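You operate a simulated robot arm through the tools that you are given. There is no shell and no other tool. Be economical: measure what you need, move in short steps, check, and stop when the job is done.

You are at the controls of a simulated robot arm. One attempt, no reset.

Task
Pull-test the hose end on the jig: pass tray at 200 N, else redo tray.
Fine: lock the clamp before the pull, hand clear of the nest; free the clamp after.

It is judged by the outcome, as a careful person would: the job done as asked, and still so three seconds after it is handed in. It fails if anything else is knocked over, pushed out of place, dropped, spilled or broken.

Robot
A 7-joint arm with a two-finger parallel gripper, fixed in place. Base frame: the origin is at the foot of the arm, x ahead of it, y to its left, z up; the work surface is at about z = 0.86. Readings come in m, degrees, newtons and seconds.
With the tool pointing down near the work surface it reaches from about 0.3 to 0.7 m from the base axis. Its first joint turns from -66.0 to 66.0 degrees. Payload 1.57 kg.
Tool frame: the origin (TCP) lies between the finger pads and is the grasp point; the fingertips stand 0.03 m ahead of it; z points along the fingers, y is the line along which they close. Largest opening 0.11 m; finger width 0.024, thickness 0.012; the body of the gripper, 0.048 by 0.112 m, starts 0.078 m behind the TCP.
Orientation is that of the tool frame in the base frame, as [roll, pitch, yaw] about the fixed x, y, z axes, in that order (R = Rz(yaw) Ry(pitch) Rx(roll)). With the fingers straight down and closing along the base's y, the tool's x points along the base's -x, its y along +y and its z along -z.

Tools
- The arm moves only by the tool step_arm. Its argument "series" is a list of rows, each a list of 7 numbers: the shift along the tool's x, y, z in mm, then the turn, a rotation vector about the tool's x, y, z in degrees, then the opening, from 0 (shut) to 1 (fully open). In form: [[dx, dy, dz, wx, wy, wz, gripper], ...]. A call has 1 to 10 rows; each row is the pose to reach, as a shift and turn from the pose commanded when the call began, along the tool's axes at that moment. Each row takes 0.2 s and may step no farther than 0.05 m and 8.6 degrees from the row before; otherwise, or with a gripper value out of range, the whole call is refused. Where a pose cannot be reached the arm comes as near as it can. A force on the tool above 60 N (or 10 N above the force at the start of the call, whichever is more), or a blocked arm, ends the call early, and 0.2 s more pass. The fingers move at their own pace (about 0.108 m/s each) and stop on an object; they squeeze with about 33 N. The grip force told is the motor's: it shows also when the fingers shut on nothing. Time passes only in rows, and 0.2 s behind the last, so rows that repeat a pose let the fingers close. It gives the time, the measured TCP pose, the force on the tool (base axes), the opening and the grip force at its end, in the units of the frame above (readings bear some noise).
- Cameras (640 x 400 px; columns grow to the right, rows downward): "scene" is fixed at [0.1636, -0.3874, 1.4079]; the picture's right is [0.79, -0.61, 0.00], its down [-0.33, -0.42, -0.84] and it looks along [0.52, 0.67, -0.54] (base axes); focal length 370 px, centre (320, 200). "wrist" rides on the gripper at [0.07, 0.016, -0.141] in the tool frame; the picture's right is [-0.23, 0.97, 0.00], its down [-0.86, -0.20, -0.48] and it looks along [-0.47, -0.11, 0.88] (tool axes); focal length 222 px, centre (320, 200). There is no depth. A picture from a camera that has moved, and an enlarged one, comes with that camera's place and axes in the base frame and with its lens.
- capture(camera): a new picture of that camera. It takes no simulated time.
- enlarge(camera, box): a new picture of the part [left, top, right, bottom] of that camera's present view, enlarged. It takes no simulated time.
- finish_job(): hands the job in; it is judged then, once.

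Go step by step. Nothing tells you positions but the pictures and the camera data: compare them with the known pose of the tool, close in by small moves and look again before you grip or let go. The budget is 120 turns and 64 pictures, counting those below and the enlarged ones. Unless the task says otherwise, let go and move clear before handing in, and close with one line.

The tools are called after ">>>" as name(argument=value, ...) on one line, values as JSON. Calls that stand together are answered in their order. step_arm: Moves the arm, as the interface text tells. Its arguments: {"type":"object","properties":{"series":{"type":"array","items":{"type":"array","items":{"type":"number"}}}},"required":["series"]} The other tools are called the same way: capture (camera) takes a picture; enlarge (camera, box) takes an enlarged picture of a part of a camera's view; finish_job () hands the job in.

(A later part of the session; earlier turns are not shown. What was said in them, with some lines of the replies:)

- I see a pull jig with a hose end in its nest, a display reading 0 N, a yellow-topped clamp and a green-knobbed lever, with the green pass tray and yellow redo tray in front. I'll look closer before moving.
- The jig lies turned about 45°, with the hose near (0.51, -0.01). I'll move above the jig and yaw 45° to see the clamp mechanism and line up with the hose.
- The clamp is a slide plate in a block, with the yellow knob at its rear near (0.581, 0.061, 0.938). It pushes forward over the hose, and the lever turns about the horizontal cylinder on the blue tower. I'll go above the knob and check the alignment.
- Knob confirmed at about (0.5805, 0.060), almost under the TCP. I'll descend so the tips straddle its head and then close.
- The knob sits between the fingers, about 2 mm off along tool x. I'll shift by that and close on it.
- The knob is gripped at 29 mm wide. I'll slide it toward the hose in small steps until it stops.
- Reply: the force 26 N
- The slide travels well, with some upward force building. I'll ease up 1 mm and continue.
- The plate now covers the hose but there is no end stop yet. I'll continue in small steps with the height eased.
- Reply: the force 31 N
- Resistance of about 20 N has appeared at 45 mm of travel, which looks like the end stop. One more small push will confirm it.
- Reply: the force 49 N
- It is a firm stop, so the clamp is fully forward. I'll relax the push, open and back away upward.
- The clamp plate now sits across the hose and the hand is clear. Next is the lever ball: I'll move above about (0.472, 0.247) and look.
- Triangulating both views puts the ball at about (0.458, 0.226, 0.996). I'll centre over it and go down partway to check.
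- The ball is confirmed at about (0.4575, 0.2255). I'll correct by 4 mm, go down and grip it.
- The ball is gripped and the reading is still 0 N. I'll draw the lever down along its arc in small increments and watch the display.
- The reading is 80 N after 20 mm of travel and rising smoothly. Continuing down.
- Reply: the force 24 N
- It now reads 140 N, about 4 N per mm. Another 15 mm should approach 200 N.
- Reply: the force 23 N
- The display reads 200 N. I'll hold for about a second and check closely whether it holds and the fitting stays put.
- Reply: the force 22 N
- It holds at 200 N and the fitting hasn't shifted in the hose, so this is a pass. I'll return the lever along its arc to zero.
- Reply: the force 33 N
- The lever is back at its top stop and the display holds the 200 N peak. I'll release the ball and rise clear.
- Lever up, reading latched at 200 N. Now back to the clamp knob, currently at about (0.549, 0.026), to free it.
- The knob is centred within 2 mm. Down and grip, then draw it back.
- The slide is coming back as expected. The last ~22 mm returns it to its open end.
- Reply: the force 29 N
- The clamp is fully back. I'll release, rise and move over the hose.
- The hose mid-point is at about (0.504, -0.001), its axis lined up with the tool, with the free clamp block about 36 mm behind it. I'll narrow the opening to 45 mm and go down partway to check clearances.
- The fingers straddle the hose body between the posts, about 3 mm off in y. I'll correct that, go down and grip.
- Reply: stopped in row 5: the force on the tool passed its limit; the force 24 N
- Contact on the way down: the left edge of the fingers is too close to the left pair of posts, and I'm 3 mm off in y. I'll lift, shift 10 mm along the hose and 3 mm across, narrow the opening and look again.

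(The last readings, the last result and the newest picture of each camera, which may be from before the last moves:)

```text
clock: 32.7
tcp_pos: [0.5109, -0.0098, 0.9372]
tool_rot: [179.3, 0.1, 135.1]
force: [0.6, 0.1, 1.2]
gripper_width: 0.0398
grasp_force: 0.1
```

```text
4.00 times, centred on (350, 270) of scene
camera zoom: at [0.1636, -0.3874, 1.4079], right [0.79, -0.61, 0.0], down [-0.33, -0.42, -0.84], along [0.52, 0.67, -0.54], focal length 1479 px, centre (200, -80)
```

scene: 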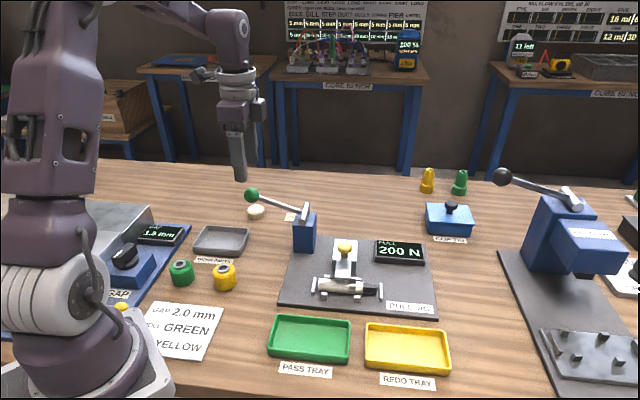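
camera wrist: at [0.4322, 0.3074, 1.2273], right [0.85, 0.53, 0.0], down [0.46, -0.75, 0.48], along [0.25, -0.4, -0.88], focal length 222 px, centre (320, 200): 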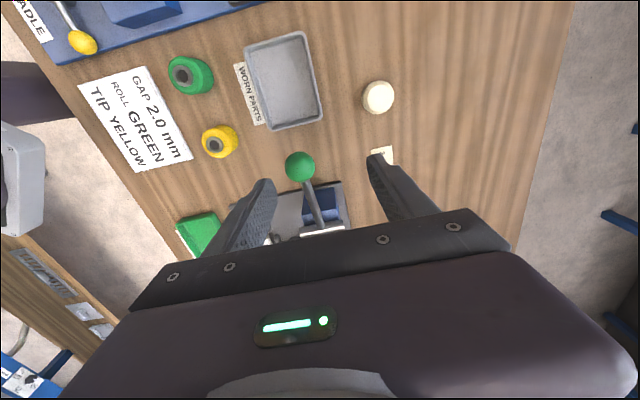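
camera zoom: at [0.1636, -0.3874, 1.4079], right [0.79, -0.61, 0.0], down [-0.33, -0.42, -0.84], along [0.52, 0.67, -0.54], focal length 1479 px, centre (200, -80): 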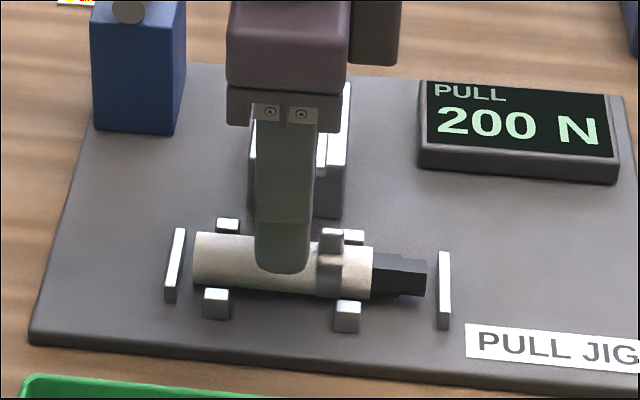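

Now centred between the four posts (±30 mm) and across the hose. Descending slowly.

>>> step_arm(series=[[0, 0, 10, -0.4, 0.4, 0, 0.36], [0, 0, 20, -0.4, 0.4, 0, 0.36], [0, 0, 27, -0.4, 0.4, 0, 0.36], [0, 0, 32, -0.4, 0.4, 0, 0.36], [0, 0, 32, -0.4, 0.4, 0, 0.36]])

>>> enlarge(camera="wrist", box=[210, 60, 450, 240])

```text
clock: 33.9
tcp_pos: [0.5111, -0.0098, 0.9054]
tool_rot: [179.0, -0.2, 135.1]
force: [-0.7, -0.1, -0.1]
gripper_width: 0.0393
grasp_force: 0.0
```

```text
2.22 times, centred on (330, 150) of wrist
camera zoom: at [0.472, 0.0485, 1.0491], right [0.85, 0.53, 0.02], down [0.46, -0.75, 0.47], along [0.26, -0.39, -0.88], focal length 494 px, centre (298, 311)
```

zoom: 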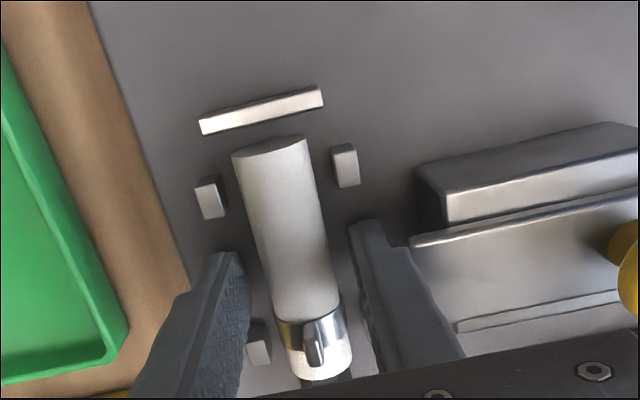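

No contact, and both fingers are beside the hose. Closing.

>>> step_arm(series=[[0, 0, 0, 0, 0, 0, 0.2], [0, 0, 0, 0, 0, 0, 0.1], [0, 0, 0, 0, 0, 0, 0.1]])

>>> step_arm(series=[[0, 0, -8, 0, 0, 0, 0.1], [0, 0, -20, 0, 0, 0, 0.1], [0, 0, -20, 0, 0, 0, 0.1]])

>>> enlarge(camera="scene", box=[260, 180, 460, 390])

>>> enlarge(camera="wrist", box=[210, 60, 450, 240])

```text
clock: 34.7
tcp_pos: [0.5116, -0.0086, 0.9054]
tool_rot: [179.1, -0.3, 135.0]
force: [0.3, -1.0, -0.4]
gripper_width: 0.0244
grasp_force: 33.1
```

```text
clock: 35.5
tcp_pos: [0.5119, -0.0097, 0.9248]
tool_rot: [179.1, -0.2, 135.3]
force: [0.2, 0.0, -1.6]
gripper_width: 0.0243
grasp_force: 33.4
```

```text
1.90 times, centred on (360, 285) of scene
camera zoom: at [0.1636, -0.3874, 1.4079], right [0.79, -0.61, 0.0], down [-0.33, -0.42, -0.84], along [0.52, 0.67, -0.54], focal length 704 px, centre (244, 38)
```

zoom: 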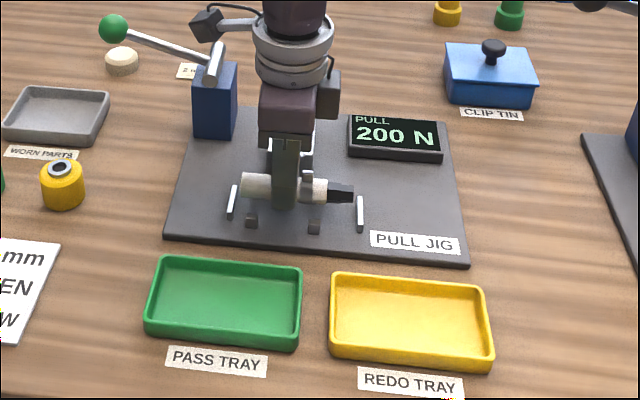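

```text
2.22 times, centred on (330, 150) of wrist
camera zoom: at [0.4722, 0.0486, 1.0687], right [0.85, 0.53, 0.01], down [0.46, -0.75, 0.47], along [0.26, -0.39, -0.88], focal length 494 px, centre (298, 311)
```

zoom: 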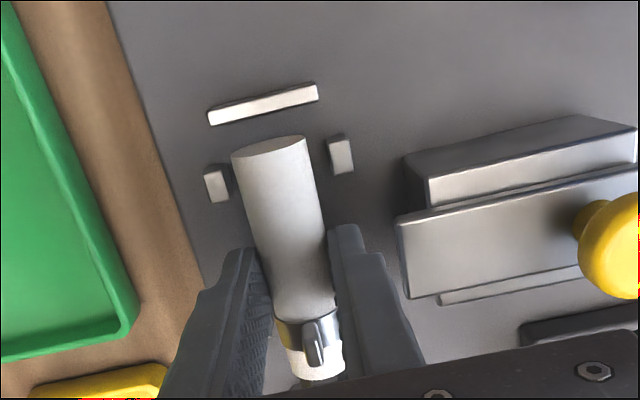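

The hose is held and lifted out of the nest. I'll raise it and carry it over the green pass tray, centred near (0.40, -0.055), then check alignment.

>>> step_arm(series=[[0, 0, -30, 0, 0, 0, 0.1], [0, 0, -65, 0, 0, 0, 0.1], [13, -27, -65, 0, 0, 0, 0.1], [26, -54, -65, 0, 0, 0, 0.1], [39, -81, -65, 0, 0, 0, 0.1], [52, -108, -65, 0, 0, 0, 0.1], [52, -108, -65, 0, 0, 0, 0.1]])

>>> capture(camera="wrist")

>>> enlarge(camera="scene", box=[240, 190, 480, 400])

```text
clock: 37.1
tcp_pos: [0.3986, -0.0524, 0.9876]
tool_rot: [179.0, -0.3, 135.0]
force: [-0.5, 0.9, -1.2]
gripper_width: 0.0244
grasp_force: 33.0
```

```text
17 pictures are left
camera wrist: at [0.3594, 0.0062, 1.1309], right [0.85, 0.53, 0.02], down [0.46, -0.75, 0.47], along [0.26, -0.39, -0.88], focal length 222 px, centre (320, 200)
```

wrist: 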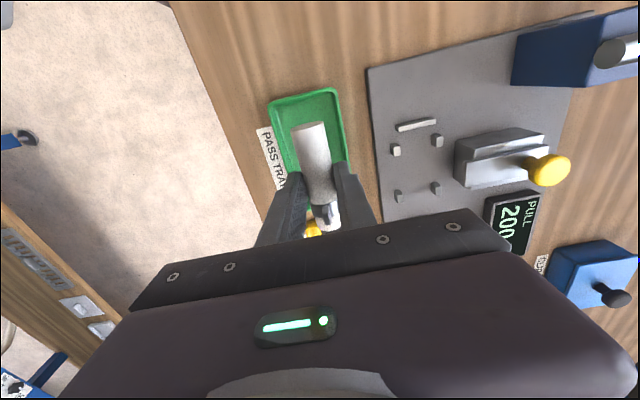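

```text
1.90 times, centred on (360, 295) of scene
camera zoom: at [0.1636, -0.3874, 1.4079], right [0.79, -0.61, 0.0], down [-0.33, -0.42, -0.84], along [0.52, 0.67, -0.54], focal length 704 px, centre (244, 19)
```

zoom: 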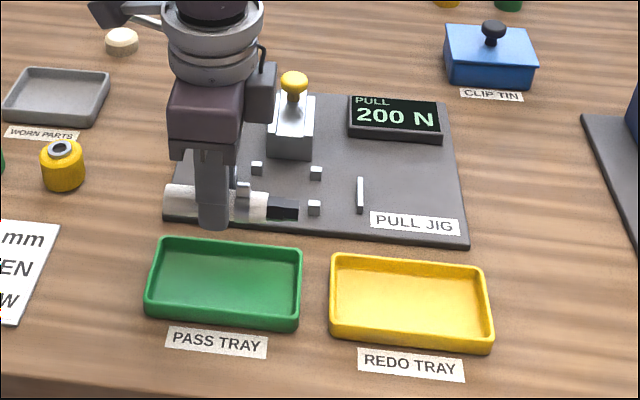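

The tray centre works out to about (0.4005, -0.056). The hose centre is 9.7 mm off the TCP along its axis, so I'll shift 6 mm and lower most of the way.

>>> step_arm(series=[[6, -1, 0, 0, 0, 0, 0.1], [6, -1, 25, 0, 0, 0, 0.1], [6, -1, 45, 0, 0, 0, 0.1], [6, -1, 60, 0, 0, 0, 0.1], [6, -1, 60, 0, 0, 0, 0.1]])

>>> enlarge(camera="wrist", box=[200, 50, 440, 240])

>>> enlarge(camera="scene", box=[250, 250, 370, 390])

```text
clock: 38.3
tcp_pos: [0.3946, -0.0482, 0.9271]
tool_rot: [179.1, -0.2, 135.1]
force: [-0.1, 0.3, -1.4]
gripper_width: 0.0242
grasp_force: 32.8
```

```text
2.11 times, centred on (320, 145) of wrist
camera zoom: at [0.3546, 0.0107, 1.07], right [0.85, 0.53, 0.01], down [0.46, -0.75, 0.47], along [0.26, -0.39, -0.88], focal length 468 px, centre (320, 316)
```

zoom: 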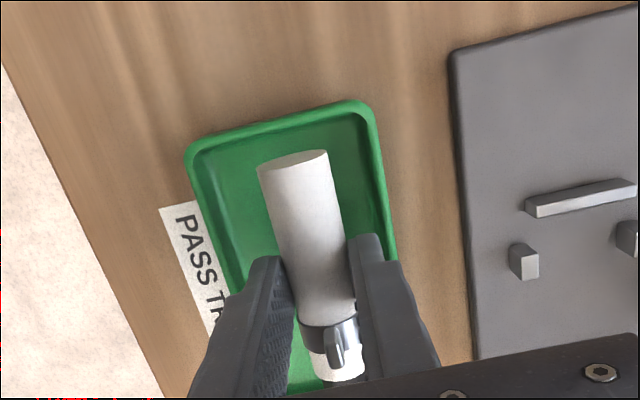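

```text
2.86 times, centred on (310, 320) of scene
camera zoom: at [0.1636, -0.3874, 1.4079], right [0.79, -0.61, 0.0], down [-0.33, -0.42, -0.84], along [0.52, 0.67, -0.54], focal length 1056 px, centre (349, -143)
```

zoom: 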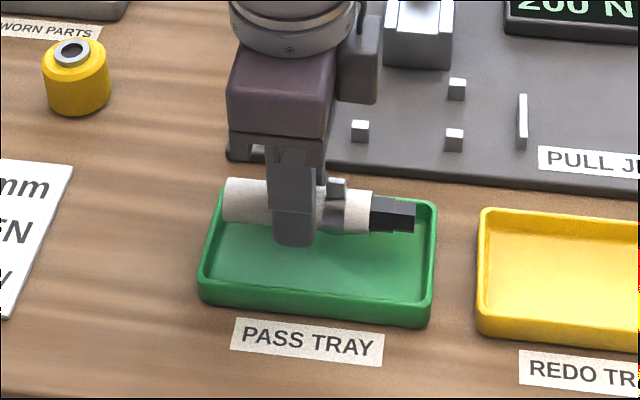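

The hose needs about 4 mm toward the tray's front and 3 mm along its axis to be centred. I'll correct that and creep down until it seats.

>>> step_arm(series=[[-3, -4, 0, 0, 0, 0, 0.1], [-3, -4, 8, 0, 0, 0, 0.1], [-3, -4, 15, 0, 0, 0, 0.1], [-3, -4, 20, 0, 0, 0, 0.1], [-3, -4, 23, 0, 0, 0, 0.1], [-3, -4, 23, 0, 0, 0, 0.1]])

>>> enlarge(camera="scene", box=[250, 250, 370, 390])

```text
clock: 39.7
tcp_pos: [0.3934, -0.0496, 0.9042]
tool_rot: [179.0, -0.3, 135.2]
force: [-0.4, 0.3, -1.7]
gripper_width: 0.0241
grasp_force: 33.1
```

```text
2.86 times, centred on (310, 320) of scene
camera zoom: at [0.1636, -0.3874, 1.4079], right [0.79, -0.61, 0.0], down [-0.33, -0.42, -0.84], along [0.52, 0.67, -0.54], focal length 1056 px, centre (349, -143)
```

zoom: 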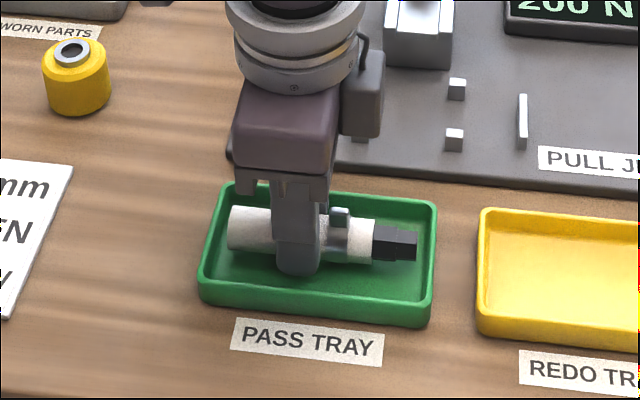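

The hose is well inside the tray but not yet touching the floor. Creeping lower.

>>> step_arm(series=[[0, 0, 2, 0, 0, 0, 0.1], [0, 0, 4, 0, 0, 0, 0.1], [0, 0, 4, 0, 0, 0, 0.1]])

>>> step_arm(series=[[0, 0, 2, 0, 0, 0, 0.1], [0, 0, 4, 0, 0, 0, 0.1], [0, 0, 4, 0, 0, 0, 0.1]])

```text
clock: 40.5
tcp_pos: [0.3945, -0.0509, 0.9012]
tool_rot: [179.0, -0.3, 135.1]
force: [0.0, 0.7, -0.9]
gripper_width: 0.0245
grasp_force: 33.1
```

```text
clock: 41.3
tcp_pos: [0.392, -0.0516, 0.8953]
tool_rot: [179.1, -0.3, 135.2]
force: [1.1, 1.1, -0.2]
gripper_width: 0.0243
grasp_force: 32.6
```

The hose weight has gone off the gripper, so it is resting on the floor. I'll open slightly, lift straight up and check.

>>> step_arm(series=[[0, 0, 0, 0, 0, 0, 0.32], [0, 0, 0, 0, 0, 0, 0.32], [0, 0, 0, 0, 0, 0, 0.32], [0, 0, -15, 0, 0, 0, 0.32], [0, 0, -40, 0, 0, 0, 0.32], [0, 0, -80, 0, 0, 0, 0.32], [0, 0, -120, 0, 0, 0, 0.32], [0, 0, -120, 0, 0, 0, 0.32]])

>>> enlarge(camera="scene", box=[250, 250, 370, 390])

>>> capture(camera="scene")

```text
clock: 43.1
tcp_pos: [0.3897, -0.0498, 1.0142]
tool_rot: [179.1, -0.3, 135.1]
force: [0.0, 0.6, 0.3]
gripper_width: 0.0352
grasp_force: 0.0
```

```text
2.86 times, centred on (310, 320) of scene
camera zoom: at [0.1635, -0.3874, 1.4079], right [0.79, -0.61, 0.0], down [-0.33, -0.42, -0.84], along [0.52, 0.67, -0.54], focal length 1056 px, centre (349, -143)
```

zoom: 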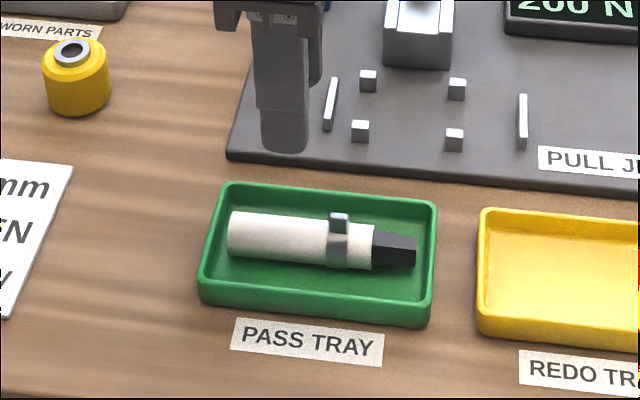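

```text
11 pictures are left
```

scene: 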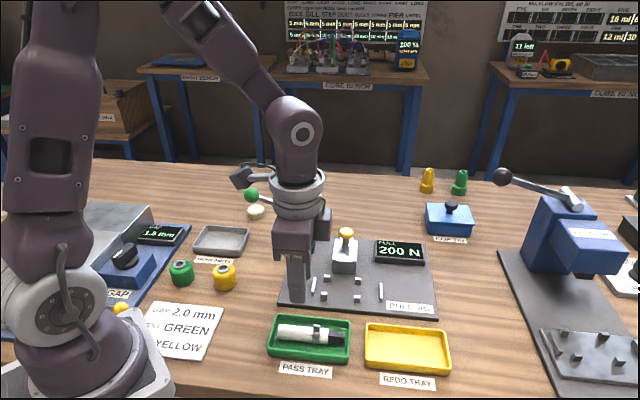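

The hose lies flat in the pass tray, the clamp is back, the lever is up, nothing else has moved and the hand is clear. Handing in.

>>> finish_job()

```text
The job is handed in.
```

The hose end held at 200 N with the clamp locked, so it is in the green pass tray; the clamp is freed and the lever is back up.
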